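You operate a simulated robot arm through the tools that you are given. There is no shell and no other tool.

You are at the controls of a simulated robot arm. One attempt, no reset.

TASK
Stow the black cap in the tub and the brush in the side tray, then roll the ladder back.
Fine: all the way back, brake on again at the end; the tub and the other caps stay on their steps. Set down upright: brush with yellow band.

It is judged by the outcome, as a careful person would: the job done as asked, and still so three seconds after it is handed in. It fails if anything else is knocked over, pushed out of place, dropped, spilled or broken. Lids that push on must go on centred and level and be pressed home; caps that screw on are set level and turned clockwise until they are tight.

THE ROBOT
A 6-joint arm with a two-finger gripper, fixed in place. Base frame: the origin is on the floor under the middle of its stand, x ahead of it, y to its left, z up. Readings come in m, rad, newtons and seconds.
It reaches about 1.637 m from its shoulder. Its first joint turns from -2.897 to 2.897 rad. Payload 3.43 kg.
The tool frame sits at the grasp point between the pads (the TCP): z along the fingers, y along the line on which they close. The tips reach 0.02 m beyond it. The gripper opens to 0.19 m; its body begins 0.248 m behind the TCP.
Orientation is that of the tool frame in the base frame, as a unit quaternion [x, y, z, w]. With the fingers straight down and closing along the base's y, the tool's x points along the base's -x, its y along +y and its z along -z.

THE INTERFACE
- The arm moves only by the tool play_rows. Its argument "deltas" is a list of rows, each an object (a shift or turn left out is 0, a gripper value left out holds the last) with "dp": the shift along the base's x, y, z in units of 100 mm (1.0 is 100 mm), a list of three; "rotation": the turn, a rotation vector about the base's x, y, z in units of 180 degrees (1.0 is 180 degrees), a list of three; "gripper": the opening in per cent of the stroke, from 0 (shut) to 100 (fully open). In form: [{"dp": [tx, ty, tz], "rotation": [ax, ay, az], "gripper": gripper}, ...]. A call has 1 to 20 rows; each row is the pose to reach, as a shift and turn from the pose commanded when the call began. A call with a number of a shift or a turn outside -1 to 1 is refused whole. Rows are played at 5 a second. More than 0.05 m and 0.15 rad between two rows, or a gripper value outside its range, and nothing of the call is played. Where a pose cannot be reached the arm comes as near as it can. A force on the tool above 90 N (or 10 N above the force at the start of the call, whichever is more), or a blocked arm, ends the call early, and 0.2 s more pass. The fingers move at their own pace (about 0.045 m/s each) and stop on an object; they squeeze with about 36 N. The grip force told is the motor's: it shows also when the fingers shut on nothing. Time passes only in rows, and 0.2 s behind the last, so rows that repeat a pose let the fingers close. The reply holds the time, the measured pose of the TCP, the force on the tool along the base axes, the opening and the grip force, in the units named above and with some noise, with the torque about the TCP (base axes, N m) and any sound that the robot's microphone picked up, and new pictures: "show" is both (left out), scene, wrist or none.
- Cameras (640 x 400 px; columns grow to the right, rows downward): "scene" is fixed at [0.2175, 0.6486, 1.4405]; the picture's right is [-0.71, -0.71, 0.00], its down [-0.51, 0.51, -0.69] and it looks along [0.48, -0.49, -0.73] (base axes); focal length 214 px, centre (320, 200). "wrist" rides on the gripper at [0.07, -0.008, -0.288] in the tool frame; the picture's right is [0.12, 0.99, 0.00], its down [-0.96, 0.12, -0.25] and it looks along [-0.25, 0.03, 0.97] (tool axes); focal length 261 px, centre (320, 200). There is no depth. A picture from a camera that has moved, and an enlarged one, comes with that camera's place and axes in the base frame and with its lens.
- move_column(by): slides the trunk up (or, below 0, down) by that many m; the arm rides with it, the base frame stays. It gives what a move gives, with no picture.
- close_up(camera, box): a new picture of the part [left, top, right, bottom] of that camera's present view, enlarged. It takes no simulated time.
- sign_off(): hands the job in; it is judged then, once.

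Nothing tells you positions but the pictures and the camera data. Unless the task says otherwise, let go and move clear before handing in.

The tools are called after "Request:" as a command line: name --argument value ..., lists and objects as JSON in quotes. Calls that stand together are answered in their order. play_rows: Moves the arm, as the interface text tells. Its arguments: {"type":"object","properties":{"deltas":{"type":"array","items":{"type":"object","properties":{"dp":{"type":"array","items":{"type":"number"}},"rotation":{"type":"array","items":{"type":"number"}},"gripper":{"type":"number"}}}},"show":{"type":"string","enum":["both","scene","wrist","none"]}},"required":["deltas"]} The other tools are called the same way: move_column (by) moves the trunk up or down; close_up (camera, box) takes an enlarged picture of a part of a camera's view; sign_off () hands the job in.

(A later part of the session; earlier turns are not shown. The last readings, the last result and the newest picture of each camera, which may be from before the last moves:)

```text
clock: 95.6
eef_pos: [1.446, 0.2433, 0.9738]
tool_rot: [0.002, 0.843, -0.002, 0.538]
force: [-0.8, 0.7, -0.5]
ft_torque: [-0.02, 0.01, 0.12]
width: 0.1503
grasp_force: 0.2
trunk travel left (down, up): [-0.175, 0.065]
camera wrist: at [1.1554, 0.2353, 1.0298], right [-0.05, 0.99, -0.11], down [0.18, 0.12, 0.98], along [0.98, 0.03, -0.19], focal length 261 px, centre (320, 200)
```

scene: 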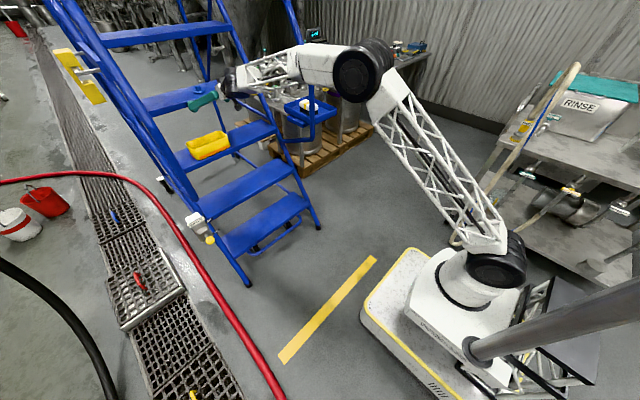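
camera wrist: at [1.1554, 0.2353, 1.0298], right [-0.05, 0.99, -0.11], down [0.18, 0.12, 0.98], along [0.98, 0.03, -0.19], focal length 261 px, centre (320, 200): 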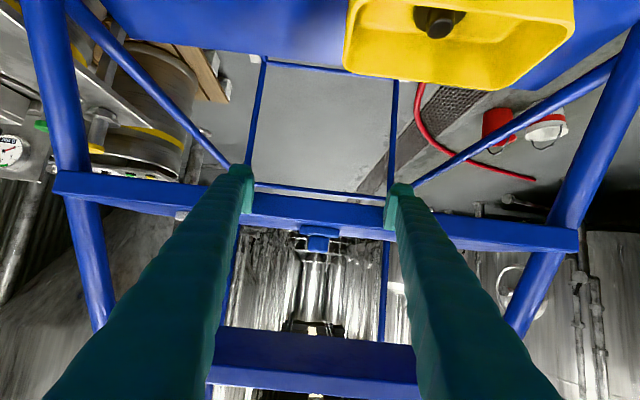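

46 cm rolled. The pallet and stand lie outboard (y≲-0.4), so I continue a bit further.

Request:
play_rows --deltas '[{"dp": [0.08, 0, 0]}, {"dp": [0.16, 0, 0]}, {"dp": [0.24, 0, 0]}, {"dp": [0.32, 0, 0]}, {"dp": [0.4, 0, 0]}]' --show "both"

```text
clock: 96.6
eef_pos: [1.4728, 0.2427, 0.9736]
tool_rot: [0.001, 0.845, -0.003, 0.535]
force: [-75.7, -13.8, 5.9]
ft_torque: [0.7, -0.87, 6.36]
width: 0.1512
grasp_force: 0.5
trunk travel left (down, up): [-0.175, 0.065]
stopped in row 5: the force on the tool passed its limit at 113 N (the readings are from after the stop); the commanded pose is now the measured one
camera wrist: at [1.1819, 0.2361, 1.0321], right [-0.05, 0.99, -0.11], down [0.19, 0.12, 0.97], along [0.98, 0.02, -0.19], focal length 261 px, centre (320, 200)
```

scene: 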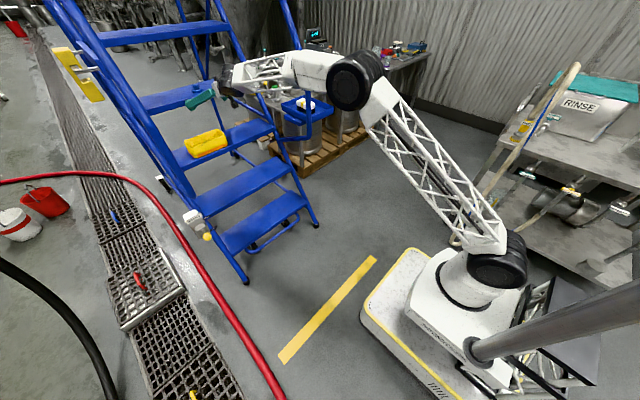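
wrist: 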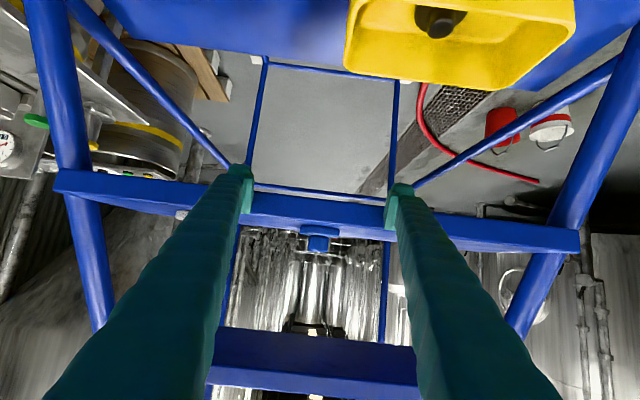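

A firm stop at TCP x≈1.473 (113 N), i.e. about 49 cm of travel. I check whether this is the end of travel and not something caught.

Request:
close_up --camera "scene" --box '[180, 40, 390, 190]'

Request:
close_up --camera "scene" --box '[20, 0, 230, 200]'

Request:
close_up --camera "wrist" --box '[0, 0, 270, 200]'

Request:
close_up --camera "wrist" --box '[230, 20, 640, 220]'

```text
2.67 times, centred on (285, 115) of scene
camera zoom: at [0.2175, 0.6486, 1.4405], right [-0.71, -0.71, 0.0], down [-0.51, 0.51, -0.69], along [0.48, -0.49, -0.73], focal length 572 px, centre (413, 427)
```

zoom: 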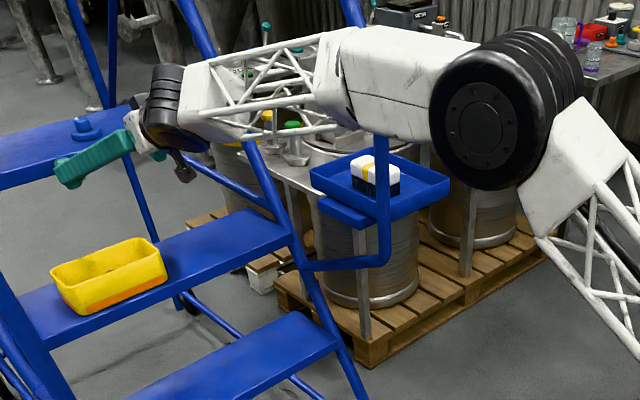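

```text
2.00 times, centred on (125, 100) of scene
camera zoom: at [0.2175, 0.6486, 1.4405], right [-0.71, -0.71, 0.0], down [-0.51, 0.51, -0.69], along [0.48, -0.49, -0.73], focal length 429 px, centre (710, 400)
```

zoom: 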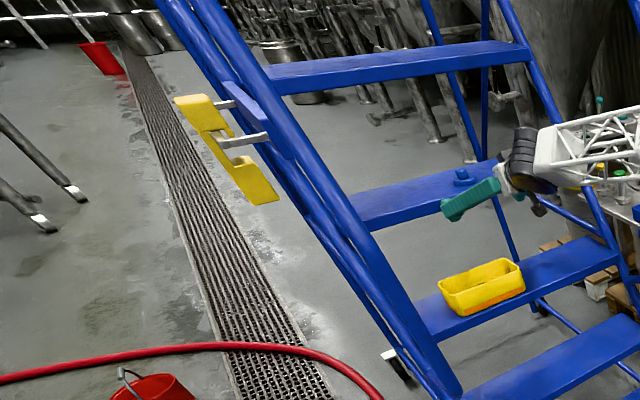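

```text
2.00 times, centred on (135, 100) of wrist
camera zoom: at [1.1819, 0.2361, 1.0321], right [-0.05, 0.99, -0.11], down [0.19, 0.12, 0.97], along [0.98, 0.02, -0.19], focal length 521 px, centre (690, 400)
```

zoom: 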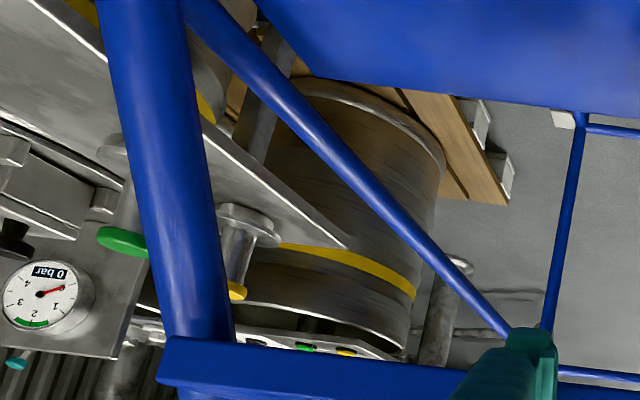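

```text
1.56 times, centred on (435, 120) of wrist
camera zoom: at [1.1819, 0.2361, 1.0321], right [-0.05, 0.99, -0.11], down [0.19, 0.12, 0.97], along [0.98, 0.02, -0.19], focal length 407 px, centre (140, 325)
```

zoom: 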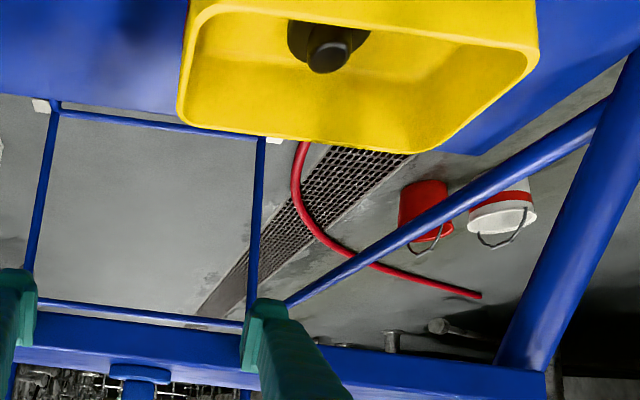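

The tray's far corner moved from x≈0.807 to ≈1.31, about 0.5 m, and nothing is touching, so this is the end of travel. I ease the fingers off very slowly so the ladder doesn't roll back.

Request:
play_rows --deltas '[{"dp": [-0.01, 0, 0]}, {"dp": [-0.02, 0, 0]}, {"dp": [-0.03, 0, 0]}, {"dp": [-0.04, 0, 0]}, {"dp": [-0.06, 0, 0]}, {"dp": [-0.09, 0, 0]}, {"dp": [-0.13, 0, 0]}, {"dp": [-0.18, 0, 0]}, {"dp": [-0.25, 0, 0]}]' --show "both"

Request:
close_up --camera "scene" --box '[180, 40, 390, 190]'

Request:
close_up --camera "wrist" --box '[220, 140, 430, 270]'

```text
clock: 98.6
eef_pos: [1.4514, 0.2408, 0.9695]
tool_rot: [0.001, 0.845, -0.003, 0.535]
force: [-0.1, -0.1, -1.3]
ft_torque: [0.03, -0.02, 0.0]
width: 0.1499
grasp_force: 0.1
trunk travel left (down, up): [-0.175, 0.065]
camera wrist: at [1.1608, 0.2355, 1.0283], right [-0.05, 0.99, -0.11], down [0.19, 0.12, 0.97], along [0.98, 0.02, -0.19], focal length 261 px, centre (320, 200)
```

scene: 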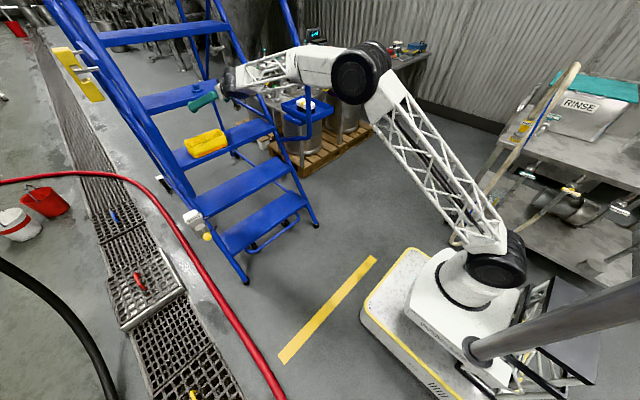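
wrist: 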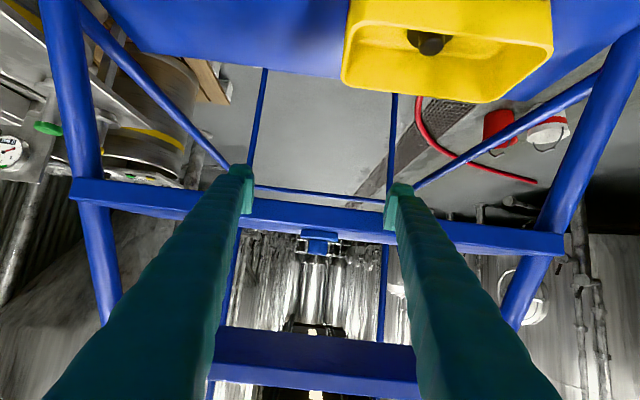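

```text
2.67 times, centred on (285, 115) of scene
camera zoom: at [0.2175, 0.6486, 1.4405], right [-0.71, -0.71, 0.0], down [-0.51, 0.51, -0.69], along [0.48, -0.49, -0.73], focal length 572 px, centre (413, 427)
```

zoom: 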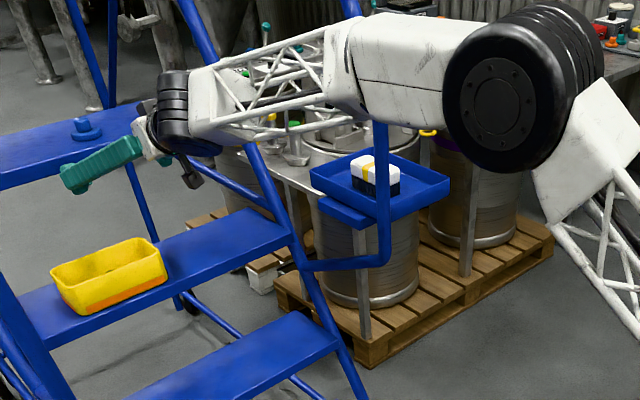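

```text
3.05 times, centred on (325, 205) of wrist
camera zoom: at [1.1608, 0.2355, 1.0283], right [-0.05, 0.99, -0.11], down [0.19, 0.12, 0.97], along [0.98, 0.02, -0.19], focal length 794 px, centre (305, 185)
```

zoom: 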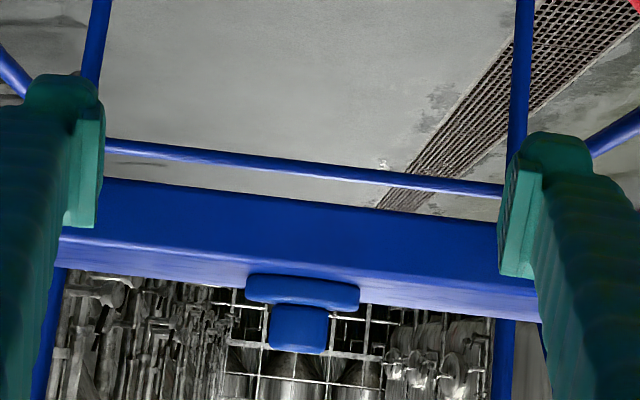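

The ladder stays put at the end of its travel with everything in place. I retreat and come round to the brake lever, which should now be near (0.90, 0.62, 0.70).

Request:
play_rows --deltas '[{"dp": [-0.3, 0, 0.05]}, {"dp": [-0.65, 0, 0.1]}, {"dp": [-1.0, 0, 0.15]}]' --show "none"

Request:
play_rows --deltas '[{"dp": [-0.35, 0, 0.1], "gripper": 60}, {"dp": [-0.7, 0, 0.2], "gripper": 44}, {"dp": [-1.0, 0, 0.3], "gripper": 44}]' --show "none"

Request:
play_rows --deltas '[{"dp": [-0.35, 0, 0], "rotation": [0, 0.04, 0]}, {"dp": [-0.7, 0, 0], "rotation": [0, 0.08, 0]}, {"dp": [-1.0, 0, 0], "rotation": [0, 0.12, 0]}]' --show "none"

Request:
play_rows --deltas '[{"dp": [-0.35, 0.1, 0], "rotation": [0, 0.04, 0]}, {"dp": [-0.7, 0.2, 0], "rotation": [0, 0.08, 0]}, {"dp": [-1.0, 0.3, 0], "rotation": [0, 0.12, 0]}]' --show "none"

Request:
play_rows --deltas '[{"dp": [-0.35, 0.1, 0]}, {"dp": [-0.7, 0.2, 0]}, {"dp": [-1.0, 0.3, 0]}]' --show "both"

```text
clock: 99.4
eef_pos: [1.3512, 0.2439, 0.9859]
tool_rot: [0.001, 0.845, -0.002, 0.535]
force: [0.4, 0.2, -0.1]
ft_torque: [0.0, -0.13, 0.02]
width: 0.1502
grasp_force: 0.0
trunk travel left (down, up): [-0.175, 0.065]
```

```text
clock: 100.2
eef_pos: [1.2512, 0.2421, 1.0146]
tool_rot: [0.001, 0.845, -0.003, 0.535]
force: [-0.5, -0.4, -0.8]
ft_torque: [-0.01, -0.12, 0.0]
width: 0.0836
grasp_force: 0.1
trunk travel left (down, up): [-0.175, 0.065]
```

```text
clock: 101.0
eef_pos: [1.1552, 0.2335, 1.0181]
tool_rot: [-0.009, 0.928, -0.018, 0.371]
force: [-2.4, 4.7, -2.1]
ft_torque: [-0.64, -0.66, -0.7]
width: 0.0836
grasp_force: 0.1
trunk travel left (down, up): [-0.175, 0.065]
```

```text
clock: 101.8
eef_pos: [1.0491, 0.2718, 1.0159]
tool_rot: [0.0, 0.983, -0.003, 0.185]
force: [-0.9, 0.1, 1.0]
ft_torque: [0.01, -0.02, 0.02]
width: 0.0836
grasp_force: 0.1
trunk travel left (down, up): [-0.175, 0.065]
```

```text
clock: 102.6
eef_pos: [0.9489, 0.302, 1.0143]
tool_rot: [0.0, 0.983, -0.004, 0.186]
force: [0.1, 0.3, -0.5]
ft_torque: [0.03, 0.04, 0.0]
width: 0.0836
grasp_force: 0.1
trunk travel left (down, up): [-0.175, 0.065]
camera wrist: at [0.7788, 0.2961, 1.2556], right [-0.11, 0.99, -0.05], down [0.81, 0.12, 0.58], along [0.58, 0.02, -0.81], focal length 261 px, centre (320, 200)
```

scene: 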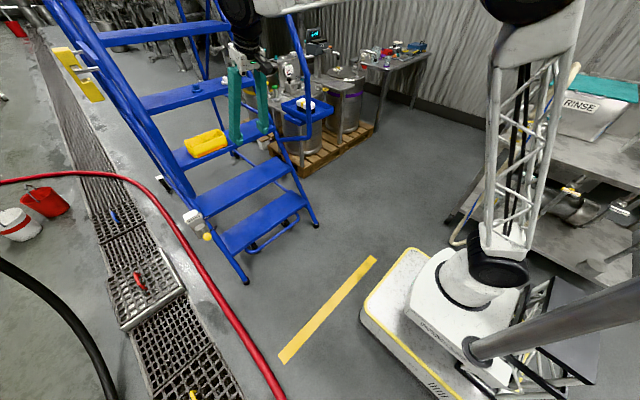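
wrist: 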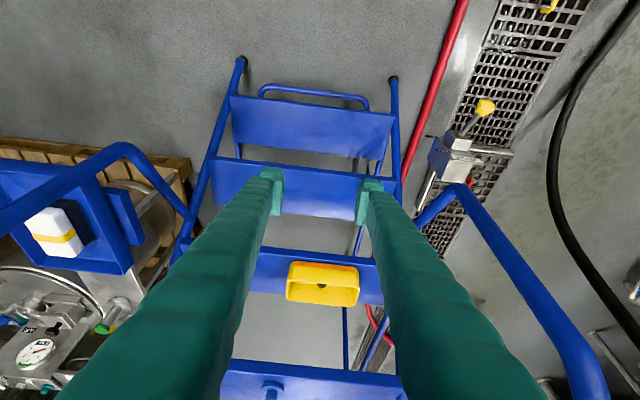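

The knob now shows at about (0.901, 0.621, 0.70), lever still up. I move around in front of the left handrail to get above it.

Request:
play_rows --deltas '[{"dp": [-0.3, 0.3, 0]}, {"dp": [-0.6, 0.6, 0]}, {"dp": [-0.85, 0.9, 0]}]' --show "none"

Request:
play_rows --deltas '[{"dp": [0, 0.35, 0]}, {"dp": [0, 0.7, -0.1]}, {"dp": [0, 1.0, -0.2]}]' --show "none"

Request:
play_rows --deltas '[{"dp": [0, 0.35, -0.2]}, {"dp": [0, 0.7, -0.4]}, {"dp": [0, 1.0, -0.6]}]' --show "none"

Request:
play_rows --deltas '[{"dp": [0.1, 0.1, -0.3]}, {"dp": [0.15, 0.3, -0.6]}, {"dp": [0.2, 0.3, -0.9]}]' --show "both"

Request:
close_up --camera "wrist" --box '[250, 120, 390, 260]'

```text
clock: 103.4
eef_pos: [0.8646, 0.3923, 1.0145]
tool_rot: [0.0, 0.983, -0.004, 0.185]
force: [0.3, -0.5, -0.8]
ft_torque: [0.08, 0.08, 0.05]
width: 0.0836
grasp_force: 0.1
trunk travel left (down, up): [-0.175, 0.065]
```

```text
clock: 104.2
eef_pos: [0.865, 0.4929, 0.9961]
tool_rot: [0.0, 0.982, -0.004, 0.187]
force: [-0.8, -1.2, 0.3]
ft_torque: [0.12, 0.02, 0.05]
width: 0.0833
grasp_force: 0.0
trunk travel left (down, up): [-0.175, 0.065]
```

```text
clock: 105.0
eef_pos: [0.8653, 0.5922, 0.9359]
tool_rot: [0.001, 0.983, -0.003, 0.186]
force: [-0.4, -0.4, 0.6]
ft_torque: [0.13, -0.02, 0.04]
width: 0.0833
grasp_force: 0.2
trunk travel left (down, up): [-0.175, 0.065]
```

```text
clock: 105.8
eef_pos: [0.8841, 0.6216, 0.8454]
tool_rot: [0.0, 0.982, -0.003, 0.187]
force: [-0.3, -0.1, 0.5]
ft_torque: [0.0, -0.01, -0.03]
width: 0.0836
grasp_force: 0.0
trunk travel left (down, up): [-0.175, 0.065]
camera wrist: at [0.7136, 0.6149, 1.0868], right [-0.11, 0.99, -0.05], down [0.8, 0.12, 0.58], along [0.58, 0.02, -0.81], focal length 261 px, centre (320, 200)
```

scene: 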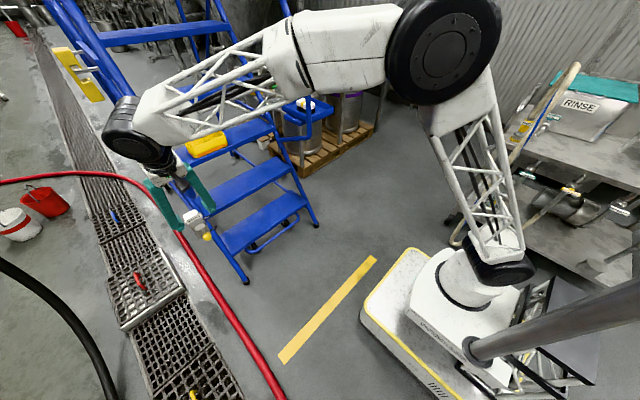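
wrist: 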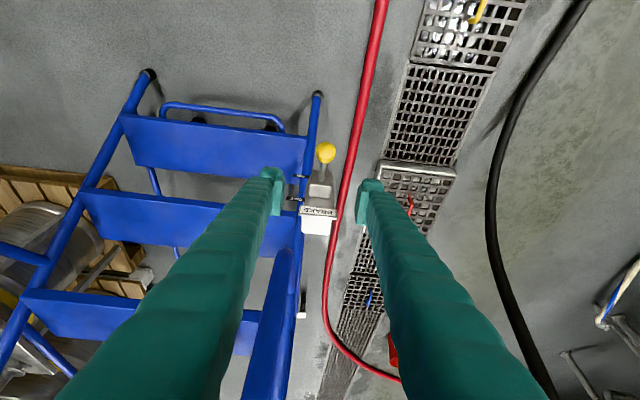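

```text
2.86 times, centred on (320, 190) of wrist
camera zoom: at [0.7136, 0.6149, 1.0868], right [-0.11, 0.99, -0.05], down [0.8, 0.12, 0.58], along [0.58, 0.02, -0.81], focal length 745 px, centre (320, 229)
```

zoom: 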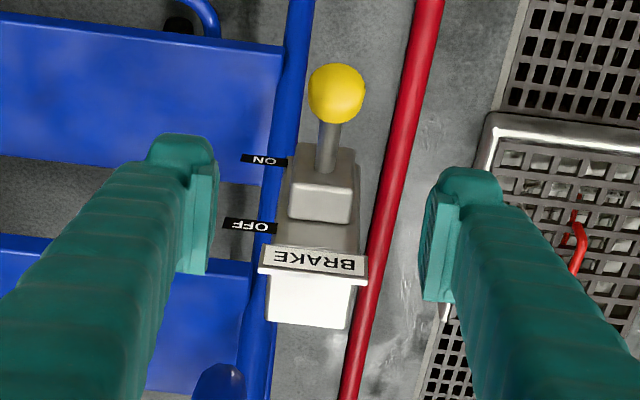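

The knob is near (0.899, 0.626, 0.697). I lower the open fingers around it.

Request:
play_rows --deltas '[{"dp": [0.05, 0.02, -0.35]}, {"dp": [0.1, 0.03, -0.7]}, {"dp": [0.14, 0.03, -1.0]}]' --show "none"

Request:
play_rows --deltas '[{"dp": [0, 0, -0.2]}, {"dp": [0.01, 0, -0.46]}]' --show "wrist"

Request:
close_up --camera "wrist" --box '[250, 130, 390, 270]'

```text
clock: 106.6
eef_pos: [0.8996, 0.6267, 0.7446]
tool_rot: [0.0, 0.983, -0.002, 0.186]
force: [-0.6, 0.0, 0.5]
ft_torque: [0.05, -0.02, 0.01]
width: 0.0835
grasp_force: 0.2
trunk travel left (down, up): [-0.175, 0.065]
```

```text
clock: 107.2
eef_pos: [0.901, 0.6263, 0.7019]
tool_rot: [0.0, 0.982, -0.003, 0.187]
force: [0.3, -0.6, 0.4]
ft_torque: [0.02, -0.01, 0.03]
width: 0.0835
grasp_force: 0.0
trunk travel left (down, up): [-0.175, 0.065]
camera wrist: at [0.7301, 0.6199, 0.9417], right [-0.11, 0.99, -0.05], down [0.8, 0.12, 0.58], along [0.58, 0.02, -0.81], focal length 261 px, centre (320, 200)
```

wrist: 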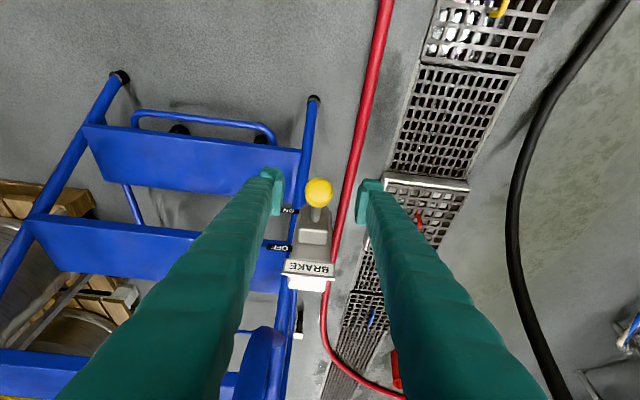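

```text
2.86 times, centred on (320, 200) of wrist
camera zoom: at [0.7301, 0.6199, 0.9417], right [-0.11, 0.99, -0.05], down [0.8, 0.12, 0.58], along [0.58, 0.02, -0.81], focal length 745 px, centre (320, 200)
```

zoom: 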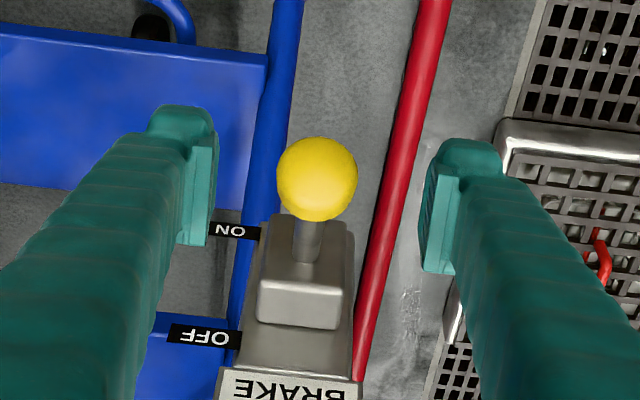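

Centred on the knob. I close on it, then swing the lever down along its arc with a slight bias in +x so the ladder stays pressed to its stop.

Request:
play_rows --deltas '[{"dp": [0, -0.015, -0.03], "gripper": 30}, {"dp": [0, -0.015, -0.03], "gripper": 20}, {"dp": [0, -0.015, -0.03], "gripper": 10}, {"dp": [0, -0.015, -0.03], "gripper": 0}, {"dp": [0, -0.015, -0.03], "gripper": 0}, {"dp": [0, -0.015, -0.03], "gripper": 0}]' --show "wrist"

Request:
close_up --camera "wrist" --box '[250, 130, 390, 270]'

```text
clock: 108.6
eef_pos: [0.9011, 0.6242, 0.697]
tool_rot: [0.0, 0.982, -0.003, 0.186]
force: [3.0, 3.3, 0.3]
ft_torque: [0.06, -0.1, -0.01]
width: 0.0305
grasp_force: 45.2
trunk travel left (down, up): [-0.175, 0.065]
camera wrist: at [0.73, 0.6182, 0.9379], right [-0.11, 0.99, -0.05], down [0.8, 0.12, 0.58], along [0.58, 0.02, -0.81], focal length 261 px, centre (320, 200)
```

wrist: 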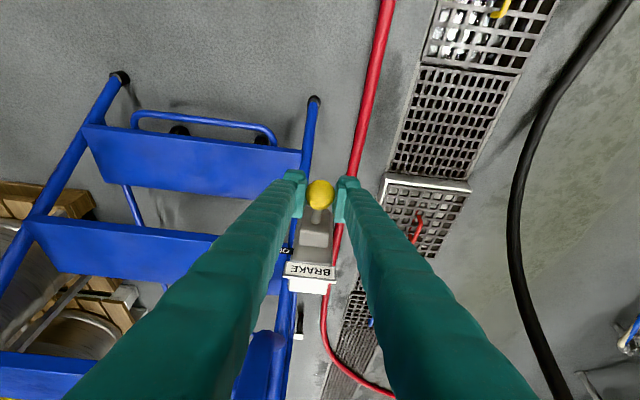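

```text
2.86 times, centred on (320, 200) of wrist
camera zoom: at [0.73, 0.6182, 0.9379], right [-0.11, 0.99, -0.05], down [0.8, 0.12, 0.58], along [0.58, 0.02, -0.81], focal length 745 px, centre (320, 200)
```

zoom: 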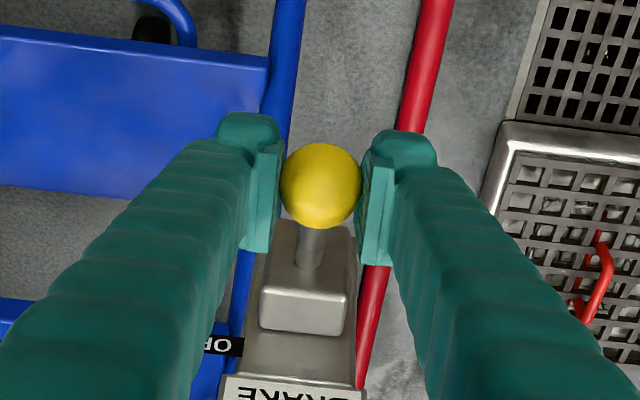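

Gripped with almost no side load. I first nudge +x to confirm the ladder is against its stop.

Request:
play_rows --deltas '[{"dp": [0.015, 0, 0]}, {"dp": [0.03, 0, 0]}, {"dp": [0.03, 0, 0]}]' --show "none"

```text
clock: 109.4
eef_pos: [0.9028, 0.6248, 0.6967]
tool_rot: [0.0, 0.983, -0.002, 0.186]
force: [-32.9, -8.3, 9.1]
ft_torque: [-0.08, 0.46, -0.03]
width: 0.03
grasp_force: 44.5
trunk travel left (down, up): [-0.175, 0.065]
```

The ladder is against its stop (33 N reaction). Now I swing the lever down in stages, keeping a slight +x press.

Request:
play_rows --deltas '[{"dp": [-0.035, 0, -0.083]}, {"dp": [-0.063, 0, -0.169]}]' --show "none"

Request:
play_rows --deltas '[{"dp": [-0.023, 0, -0.088]}, {"dp": [-0.038, 0, -0.179]}]' --show "wrist"

Request:
close_up --camera "wrist" --box '[250, 130, 390, 270]'

```text
clock: 110.0
eef_pos: [0.9, 0.6249, 0.6798]
tool_rot: [0.001, 0.982, -0.002, 0.187]
force: [5.7, 9.7, 10.6]
ft_torque: [0.07, -1.07, -0.04]
width: 0.0277
grasp_force: 45.1
trunk travel left (down, up): [-0.175, 0.065]
```

```text
clock: 110.6
eef_pos: [0.8932, 0.6253, 0.6601]
tool_rot: [-0.001, 0.982, -0.003, 0.187]
force: [6.5, 11.0, 10.3]
ft_torque: [-0.03, -1.01, 0.05]
width: 0.0273
grasp_force: 45.0
trunk travel left (down, up): [-0.175, 0.065]
camera wrist: at [0.7225, 0.618, 0.9019], right [-0.11, 0.99, -0.05], down [0.8, 0.12, 0.58], along [0.58, 0.02, -0.81], focal length 261 px, centre (320, 200)
```

wrist: 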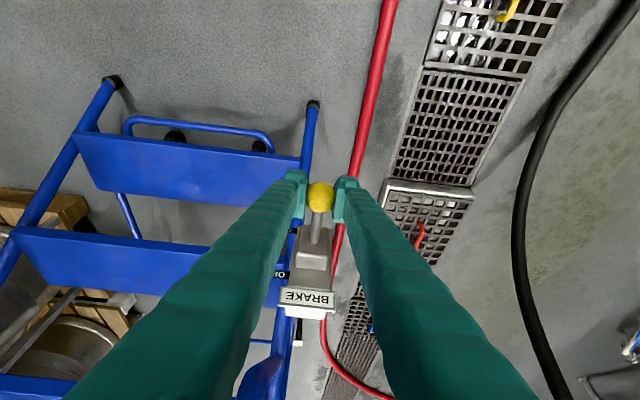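

```text
2.86 times, centred on (320, 200) of wrist
camera zoom: at [0.7225, 0.618, 0.9019], right [-0.11, 0.99, -0.05], down [0.8, 0.12, 0.58], along [0.58, 0.02, -0.81], focal length 745 px, centre (320, 200)
```

zoom: 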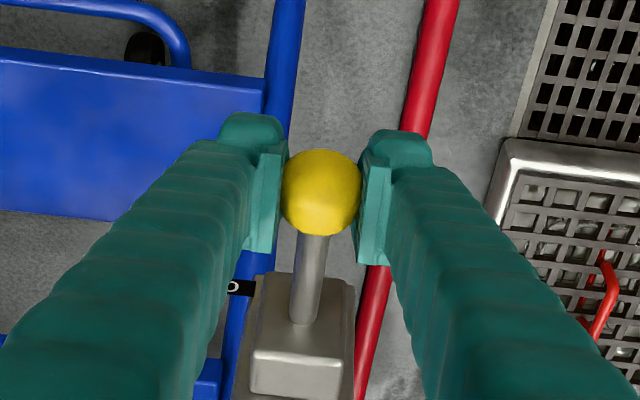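

A small +x pull shows on the tool, so I check whether the ladder is still on its stop by nudging +x again.

Request:
play_rows --deltas '[{"dp": [0.02, 0, 0]}, {"dp": [0.04, 0, 0]}, {"dp": [0.04, 0, 0]}]' --show "none"

```text
clock: 111.4
eef_pos: [0.8935, 0.6255, 0.6605]
tool_rot: [0.0, 0.982, -0.004, 0.186]
force: [-35.5, 0.1, 13.0]
ft_torque: [0.0, -0.5, 0.0]
width: 0.0272
grasp_force: 44.4
trunk travel left (down, up): [-0.175, 0.065]
```

Ladder is on its stop with 35 N of press. I continue the lever down with that bias.

Request:
play_rows --deltas '[{"dp": [-0.01, 0, -0.09]}, {"dp": [-0.012, 0, -0.185]}]' --show "none"

Request:
play_rows --deltas '[{"dp": [0.01, 0, -0.09]}, {"dp": [0.02, 0, -0.185]}]' --show "wrist"

Request:
close_up --camera "wrist" --box '[250, 130, 390, 270]'

```text
clock: 112.0
eef_pos: [0.8976, 0.6251, 0.644]
tool_rot: [0.0, 0.982, -0.002, 0.187]
force: [-13.7, 9.2, 12.0]
ft_torque: [0.0, -0.99, -0.06]
width: 0.0274
grasp_force: 44.8
trunk travel left (down, up): [-0.175, 0.065]
```

```text
clock: 112.6
eef_pos: [0.8993, 0.6243, 0.624]
tool_rot: [0.0, 0.982, -0.004, 0.186]
force: [-7.2, 10.5, 7.9]
ft_torque: [-0.08, -0.93, -0.09]
width: 0.0273
grasp_force: 45.0
trunk travel left (down, up): [-0.175, 0.065]
camera wrist: at [0.7279, 0.618, 0.865], right [-0.11, 0.99, -0.05], down [0.8, 0.12, 0.58], along [0.58, 0.02, -0.81], focal length 261 px, centre (320, 200)
```

wrist: 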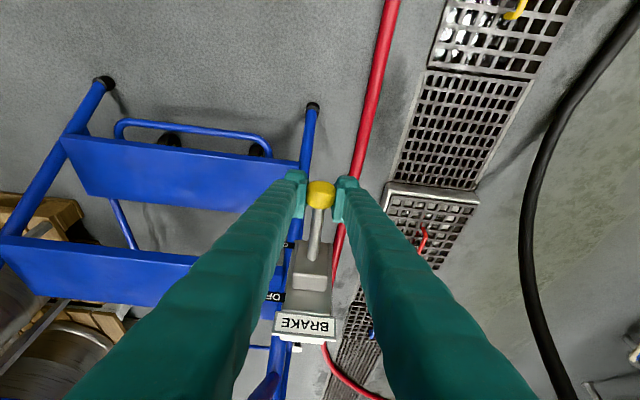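

```text
2.86 times, centred on (320, 200) of wrist
camera zoom: at [0.7279, 0.618, 0.865], right [-0.11, 0.99, -0.05], down [0.8, 0.12, 0.58], along [0.58, 0.02, -0.81], focal length 745 px, centre (320, 200)
```

zoom: 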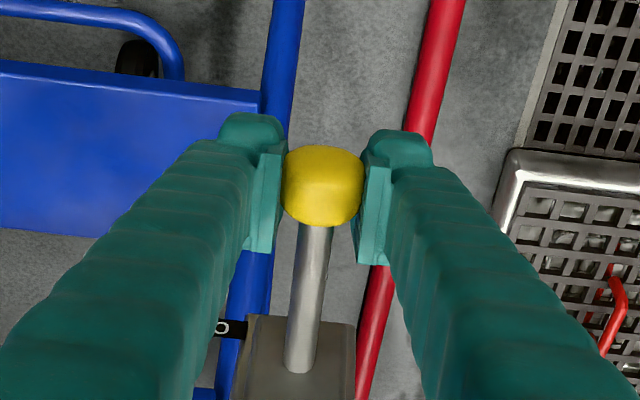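

Good, lever is below horizontal and still lightly pressed to the stop. I continue down to the ON end.

Request:
play_rows --deltas '[{"dp": [0.03, 0, -0.09]}, {"dp": [0.058, 0, -0.179]}]' --show "none"

Request:
play_rows --deltas '[{"dp": [0.03, 0, -0.07]}, {"dp": [0.06, 0, -0.13]}]' --show "none"

Request:
play_rows --deltas '[{"dp": [0.015, 0, -0.02]}, {"dp": [0.03, 0, -0.04]}]' --show "wrist"

Request:
close_up --camera "wrist" --box '[250, 130, 390, 270]'

```text
clock: 113.2
eef_pos: [0.9043, 0.6247, 0.6054]
tool_rot: [0.0, 0.982, -0.004, 0.186]
force: [-13.1, 6.4, 4.7]
ft_torque: [-0.07, -1.01, -0.04]
width: 0.0271
grasp_force: 45.2
trunk travel left (down, up): [-0.175, 0.065]
```

```text
clock: 113.8
eef_pos: [0.909, 0.6246, 0.5926]
tool_rot: [0.0, 0.982, -0.003, 0.187]
force: [-12.5, 5.1, 4.2]
ft_torque: [-0.04, -1.11, -0.02]
width: 0.0273
grasp_force: 44.7
trunk travel left (down, up): [-0.175, 0.065]
```

```text
clock: 114.4
eef_pos: [0.9112, 0.6239, 0.5896]
tool_rot: [0.0, 0.982, -0.004, 0.187]
force: [-16.7, 3.3, 4.1]
ft_torque: [-0.05, -1.3, -0.03]
width: 0.0273
grasp_force: 45.0
trunk travel left (down, up): [-0.175, 0.065]
camera wrist: at [0.7409, 0.6182, 0.8307], right [-0.11, 0.99, -0.05], down [0.8, 0.12, 0.58], along [0.58, 0.02, -0.81], focal length 261 px, centre (320, 200)
```

wrist: 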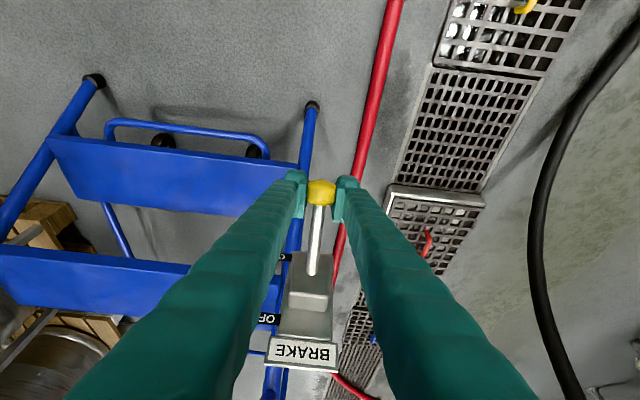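

```text
2.86 times, centred on (320, 200) of wrist
camera zoom: at [0.7409, 0.6182, 0.8307], right [-0.11, 0.99, -0.05], down [0.8, 0.12, 0.58], along [0.58, 0.02, -0.81], focal length 745 px, centre (320, 200)
```

zoom: 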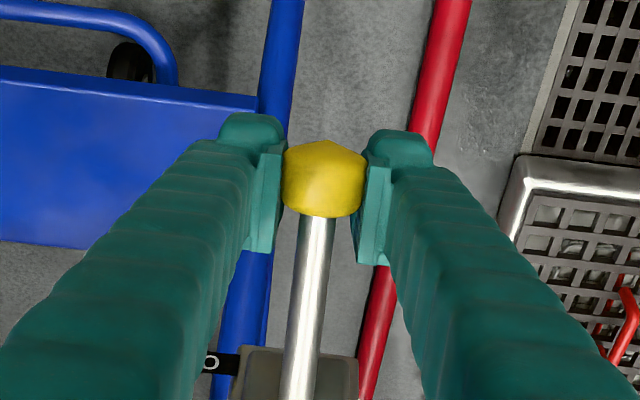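

Not at the stop yet (only 4 N). I press on down in small steps until it firms up.

Request:
play_rows --deltas '[{"dp": [0.015, 0, -0.03]}, {"dp": [0.02, 0, -0.04]}]' --show "none"

Request:
play_rows --deltas '[{"dp": [0.015, 0, -0.03]}, {"dp": [0.02, 0, -0.04]}]' --show "none"

Request:
close_up --camera "wrist" --box '[250, 130, 390, 270]'

```text
clock: 115.0
eef_pos: [0.9148, 0.6252, 0.5859]
tool_rot: [0.0, 0.982, -0.004, 0.187]
force: [-18.9, 4.1, 2.9]
ft_torque: [0.0, -1.37, 0.0]
width: 0.0275
grasp_force: 44.9
trunk travel left (down, up): [-0.175, 0.065]
```

```text
clock: 115.6
eef_pos: [0.9166, 0.6241, 0.5814]
tool_rot: [0.0, 0.982, -0.004, 0.187]
force: [-15.1, 7.7, 5.1]
ft_torque: [-0.06, -1.35, -0.15]
width: 0.0275
grasp_force: 44.8
trunk travel left (down, up): [-0.175, 0.065]
```

```text
2.86 times, centred on (320, 200) of wrist
camera zoom: at [0.7456, 0.6179, 0.8229], right [-0.11, 0.99, -0.05], down [0.8, 0.12, 0.58], along [0.58, 0.02, -0.81], focal length 745 px, centre (320, 200)
```

zoom: 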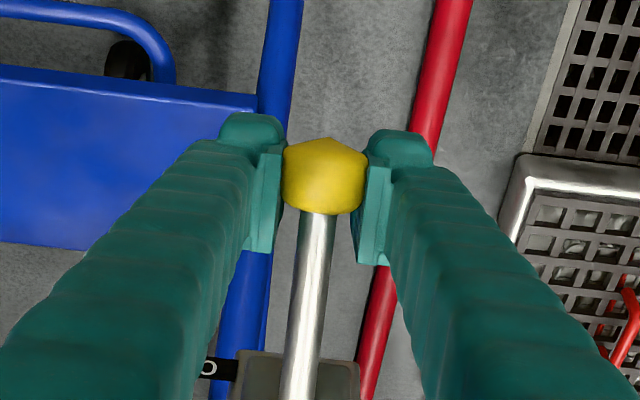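

The lever is still moving down with little resistance. I check its angle from the scene camera.

Request:
close_up --camera "scene" --box '[150, 170, 250, 270]'

Request:
close_up --camera "wrist" --box '[240, 160, 360, 400]'

```text
4.00 times, centred on (200, 220) of scene
camera zoom: at [0.2175, 0.6486, 1.4405], right [-0.71, -0.71, 0.0], down [-0.51, 0.51, -0.69], along [0.48, -0.49, -0.73], focal length 858 px, centre (800, 120)
```

zoom: 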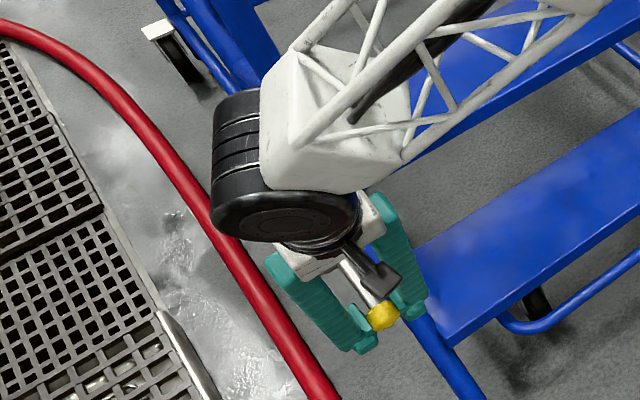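

```text
1.67 times, centred on (300, 280) of wrist
camera zoom: at [0.7456, 0.6179, 0.8229], right [-0.11, 0.99, -0.05], down [0.8, 0.12, 0.58], along [0.58, 0.02, -0.81], focal length 434 px, centre (353, 67)
```

zoom: 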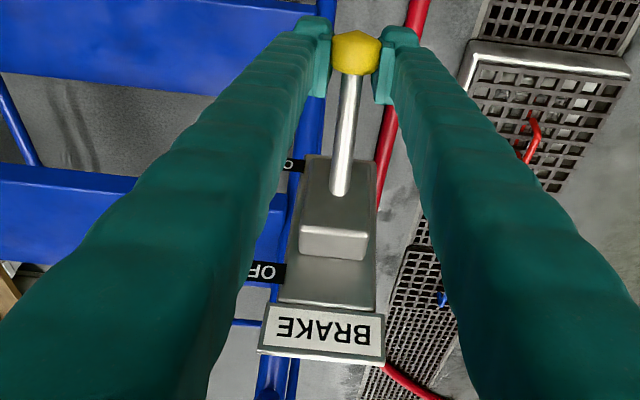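

The lever is already at or just past where it stood originally for ON. I press a bit further to find the firm end of its travel.

Request:
play_rows --deltas '[{"dp": [0.02, 0, -0.03]}, {"dp": [0.03, 0, -0.05]}]' --show "none"

Request:
play_rows --deltas '[{"dp": [0.02, 0, -0.03]}, {"dp": [0.03, 0, -0.05]}]' --show "none"

Request:
close_up --camera "wrist" --box '[250, 130, 390, 270]'

```text
clock: 116.2
eef_pos: [0.9184, 0.624, 0.5778]
tool_rot: [0.0, 0.982, -0.002, 0.187]
force: [-26.2, 1.8, 25.0]
ft_torque: [-0.03, -0.7, -0.01]
width: 0.0272
grasp_force: 45.1
trunk travel left (down, up): [-0.175, 0.065]
```

```text
clock: 116.8
eef_pos: [0.9225, 0.6239, 0.5744]
tool_rot: [-0.001, 0.982, -0.001, 0.188]
force: [-24.4, 4.4, 36.9]
ft_torque: [-0.04, 0.44, -0.07]
width: 0.0272
grasp_force: 45.2
trunk travel left (down, up): [-0.175, 0.065]
```

```text
2.86 times, centred on (320, 200) of wrist
camera zoom: at [0.7506, 0.6174, 0.8151], right [-0.11, 0.99, -0.05], down [0.8, 0.12, 0.58], along [0.59, 0.03, -0.81], focal length 745 px, centre (320, 200)
```

zoom: 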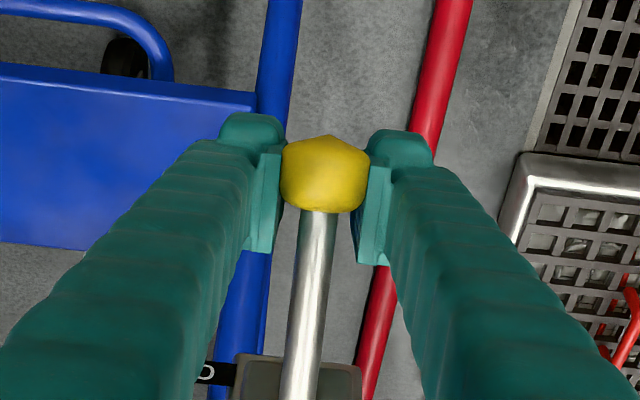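

The force rises firmly (25→37 N): the lever is at its ON end stop, with the ladder still pressed to its back stop. I relieve the load and open the fingers.

Request:
play_rows --deltas '[{"dp": [-0.02, 0, 0.03]}, {"dp": [-0.02, 0, 0.03], "gripper": 25}, {"dp": [-0.02, 0, 0.03], "gripper": 44}, {"dp": [-0.02, 0, 0.03], "gripper": 44}, {"dp": [-0.02, 0, 0.03], "gripper": 44}]' --show "wrist"

Request:
close_up --camera "wrist" --box '[240, 130, 400, 300]'

```text
clock: 118.0
eef_pos: [0.9211, 0.6232, 0.5745]
tool_rot: [0.001, 0.983, -0.004, 0.186]
force: [0.0, -0.5, 0.0]
ft_torque: [0.03, 0.02, 0.01]
width: 0.0835
grasp_force: 0.0
trunk travel left (down, up): [-0.175, 0.065]
camera wrist: at [0.75, 0.6168, 0.815], right [-0.11, 0.99, -0.05], down [0.8, 0.12, 0.58], along [0.58, 0.02, -0.81], focal length 261 px, centre (320, 200)
```

wrist: 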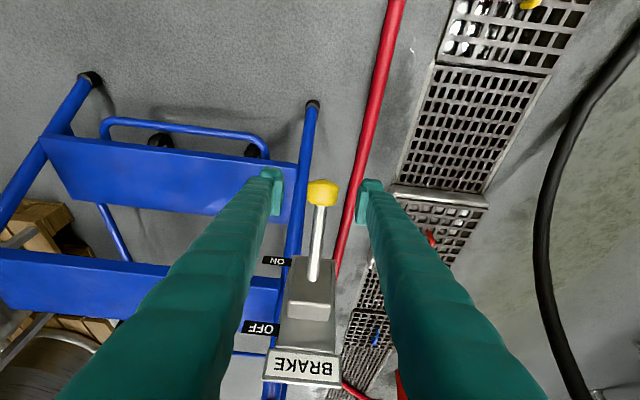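

```text
2.35 times, centred on (320, 215) of wrist
camera zoom: at [0.75, 0.6168, 0.815], right [-0.11, 0.99, -0.05], down [0.8, 0.12, 0.58], along [0.58, 0.02, -0.81], focal length 613 px, centre (320, 165)
```

zoom: 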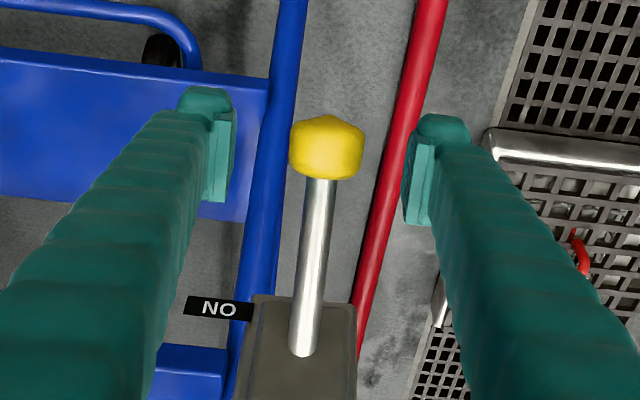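

The lever stays down at ON. I rise straight up clear of it, then back away for a final inspection.

Request:
play_rows --deltas '[{"dp": [0, 0, 0.3]}, {"dp": [0, 0, 0.65]}, {"dp": [0, 0, 1.0]}]' --show "none"

Request:
play_rows --deltas '[{"dp": [-0.1, 0, 0.3]}, {"dp": [-0.3, 0, 0.65]}, {"dp": [-0.5, 0, 1.0]}]' --show "none"

Request:
play_rows --deltas '[{"dp": [-0.2, -0.25, 0.2]}, {"dp": [-0.4, -0.5, 0.4]}, {"dp": [-0.6, -0.8, 0.6]}]' --show "none"

Request:
play_rows --deltas '[{"dp": [0, -0.35, 0.2]}, {"dp": [0, -0.7, 0.4]}, {"dp": [0, -1.0, 0.6]}]' --show "both"

```text
clock: 118.8
eef_pos: [0.9248, 0.6269, 0.6757]
tool_rot: [0.0, 0.982, -0.004, 0.186]
force: [0.1, 0.8, -0.5]
ft_torque: [-0.04, 0.01, -0.01]
width: 0.0835
grasp_force: 0.1
trunk travel left (down, up): [-0.175, 0.065]
```

```text
clock: 119.6
eef_pos: [0.8717, 0.6247, 0.7734]
tool_rot: [0.0, 0.983, -0.004, 0.186]
force: [0.8, 0.3, -0.8]
ft_torque: [-0.02, -0.01, 0.02]
width: 0.0835
grasp_force: 0.0
trunk travel left (down, up): [-0.175, 0.065]
```

```text
clock: 120.4
eef_pos: [0.8109, 0.5417, 0.8324]
tool_rot: [0.0, 0.982, -0.003, 0.187]
force: [1.2, 1.1, -1.3]
ft_torque: [-0.07, 0.0, -0.05]
width: 0.0836
grasp_force: 0.1
trunk travel left (down, up): [-0.175, 0.065]
```

```text
clock: 121.2
eef_pos: [0.8116, 0.444, 0.8911]
tool_rot: [-0.001, 0.982, -0.003, 0.186]
force: [0.1, 0.2, -1.0]
ft_torque: [-0.14, -0.02, -0.02]
width: 0.0836
grasp_force: 0.0
trunk travel left (down, up): [-0.175, 0.065]
camera wrist: at [0.64, 0.4364, 1.1327], right [-0.11, 0.99, -0.05], down [0.8, 0.12, 0.58], along [0.58, 0.02, -0.81], focal length 261 px, centre (320, 200)
```

scene: 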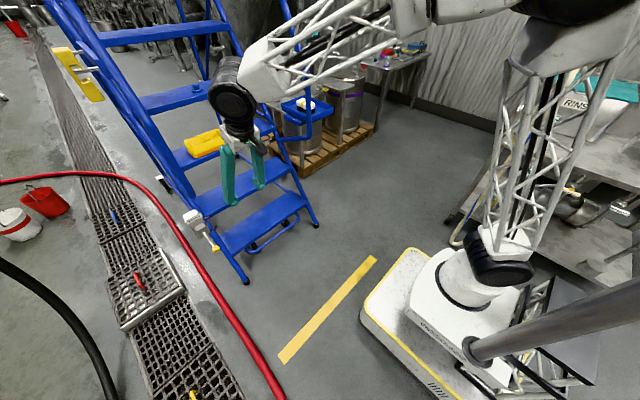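
wrist: 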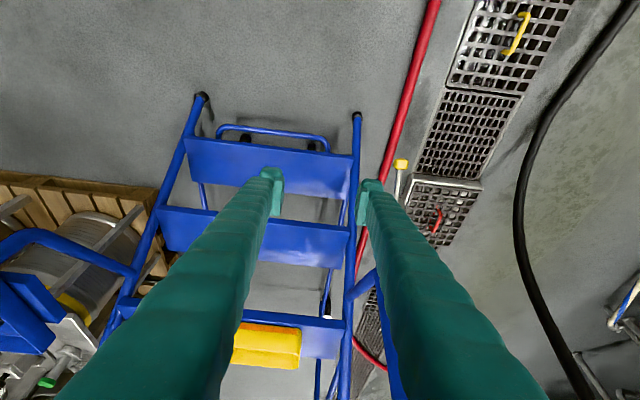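

The lever shows down again and the ladder's feet are at the same place as when it hit the stop. I retract to a neutral pose and inspect everything.

Request:
play_rows --deltas '[{"dp": [-0.2, -0.25, 0.3], "rotation": [0, 0.03, 0]}, {"dp": [-0.4, -0.5, 0.6], "rotation": [0, 0.06, 0]}, {"dp": [-0.6, -0.75, 0.9], "rotation": [0, 0.09, 0]}]' --show "none"

Request:
play_rows --deltas '[{"dp": [-0.1, -0.25, 0.35], "rotation": [0, 0.028, 0]}, {"dp": [-0.2, -0.5, 0.7], "rotation": [0, 0.028, 0]}, {"dp": [-0.2, -0.75, 1.0], "rotation": [0, 0.028, 0]}]' --show "none"

Request:
play_rows --deltas '[{"dp": [-0.1, -0.3, 0.3]}, {"dp": [-0.2, -0.6, 0.6]}, {"dp": [-0.3, -0.9, 0.9]}]' --show "both"

Request:
close_up --camera "scene" --box '[130, 60, 350, 200]'

Request:
close_up --camera "scene" --box '[160, 190, 260, 300]'

Request:
close_up --camera "scene" --box '[20, 20, 160, 140]'

```text
clock: 122.0
eef_pos: [0.7494, 0.3673, 0.9825]
tool_rot: [-0.001, 0.999, -0.004, 0.045]
force: [0.6, 0.3, -0.8]
ft_torque: [-0.12, 0.01, -0.01]
width: 0.0836
grasp_force: 0.0
trunk travel left (down, up): [-0.175, 0.065]
```

```text
clock: 122.8
eef_pos: [0.7302, 0.2939, 1.0838]
tool_rot: [-0.002, 1.0, -0.003, 0.002]
force: [-0.1, 1.2, -0.4]
ft_torque: [-0.09, 0.06, 0.01]
width: 0.0837
grasp_force: 0.0
trunk travel left (down, up): [-0.175, 0.065]
```

```text
clock: 123.6
eef_pos: [0.7003, 0.2022, 1.1744]
tool_rot: [0.0, 1.0, -0.004, 0.001]
force: [0.4, 0.5, -0.7]
ft_torque: [-0.15, 0.16, 0.01]
width: 0.0835
grasp_force: 0.1
trunk travel left (down, up): [-0.175, 0.065]
camera wrist: at [0.6289, 0.1959, 1.4609], right [-0.12, 0.99, -0.01], down [0.96, 0.12, 0.25], along [0.25, 0.02, -0.97], focal length 261 px, centre (320, 200)
```

scene: 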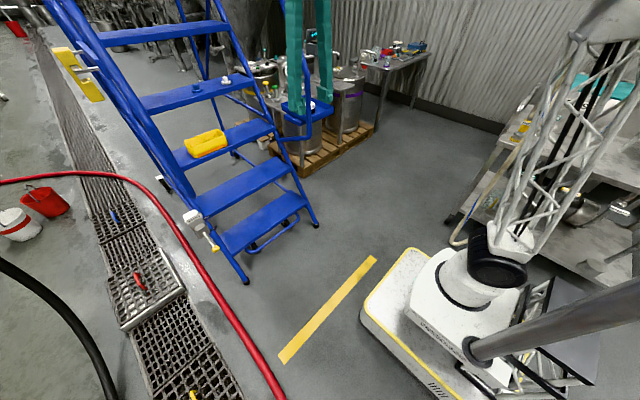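
wrist: 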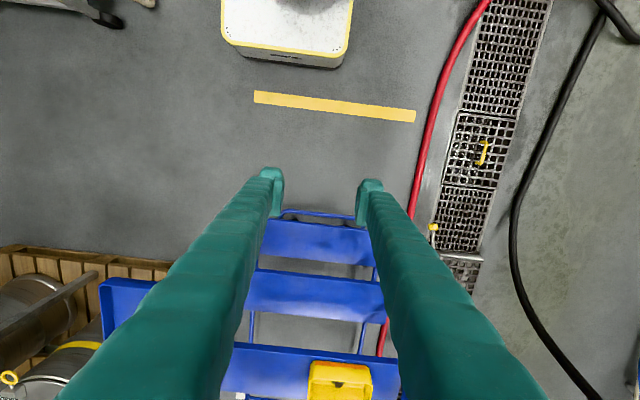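

```text
2.86 times, centred on (240, 130) of scene
camera zoom: at [0.2175, 0.6486, 1.4405], right [-0.71, -0.71, 0.0], down [-0.51, 0.51, -0.69], along [0.48, -0.49, -0.73], focal length 613 px, centre (549, 400)
```

zoom: 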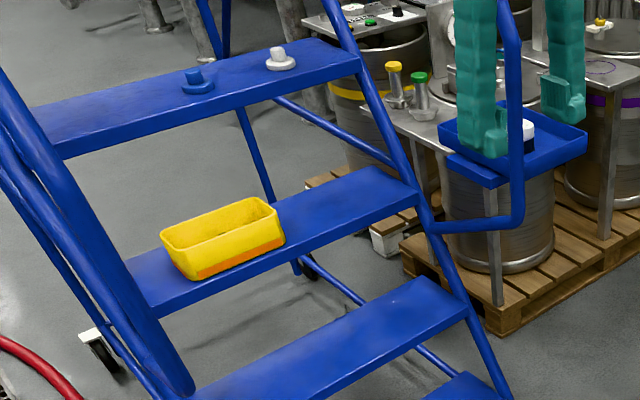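

```text
3.64 times, centred on (210, 245) of scene
camera zoom: at [0.2175, 0.6486, 1.4405], right [-0.71, -0.71, 0.0], down [-0.51, 0.51, -0.69], along [0.48, -0.49, -0.73], focal length 780 px, centre (720, 36)
```

zoom: 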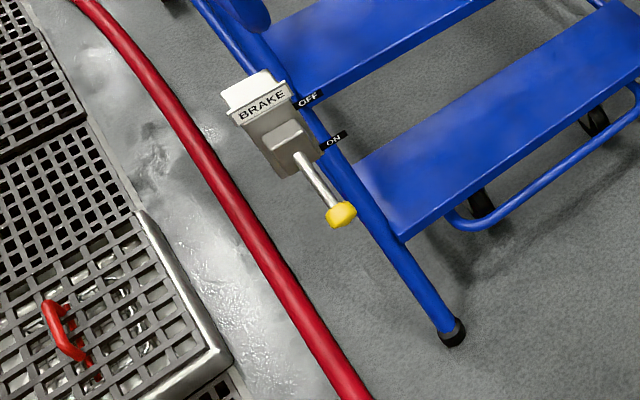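

```text
3.33 times, centred on (90, 80) of scene
camera zoom: at [0.2175, 0.6486, 1.4405], right [-0.71, -0.71, 0.0], down [-0.51, 0.51, -0.69], along [0.48, -0.49, -0.73], focal length 715 px, centre (1087, 600)
```

zoom: 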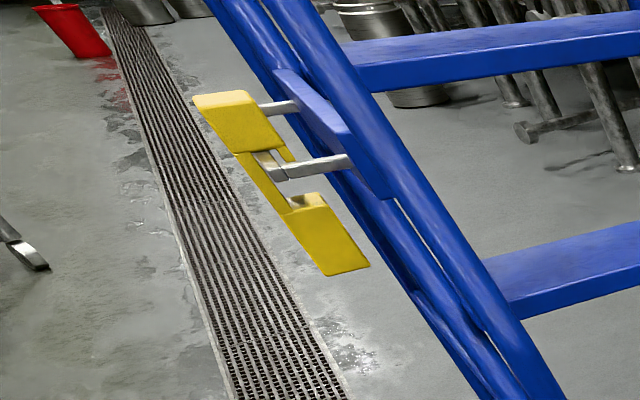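

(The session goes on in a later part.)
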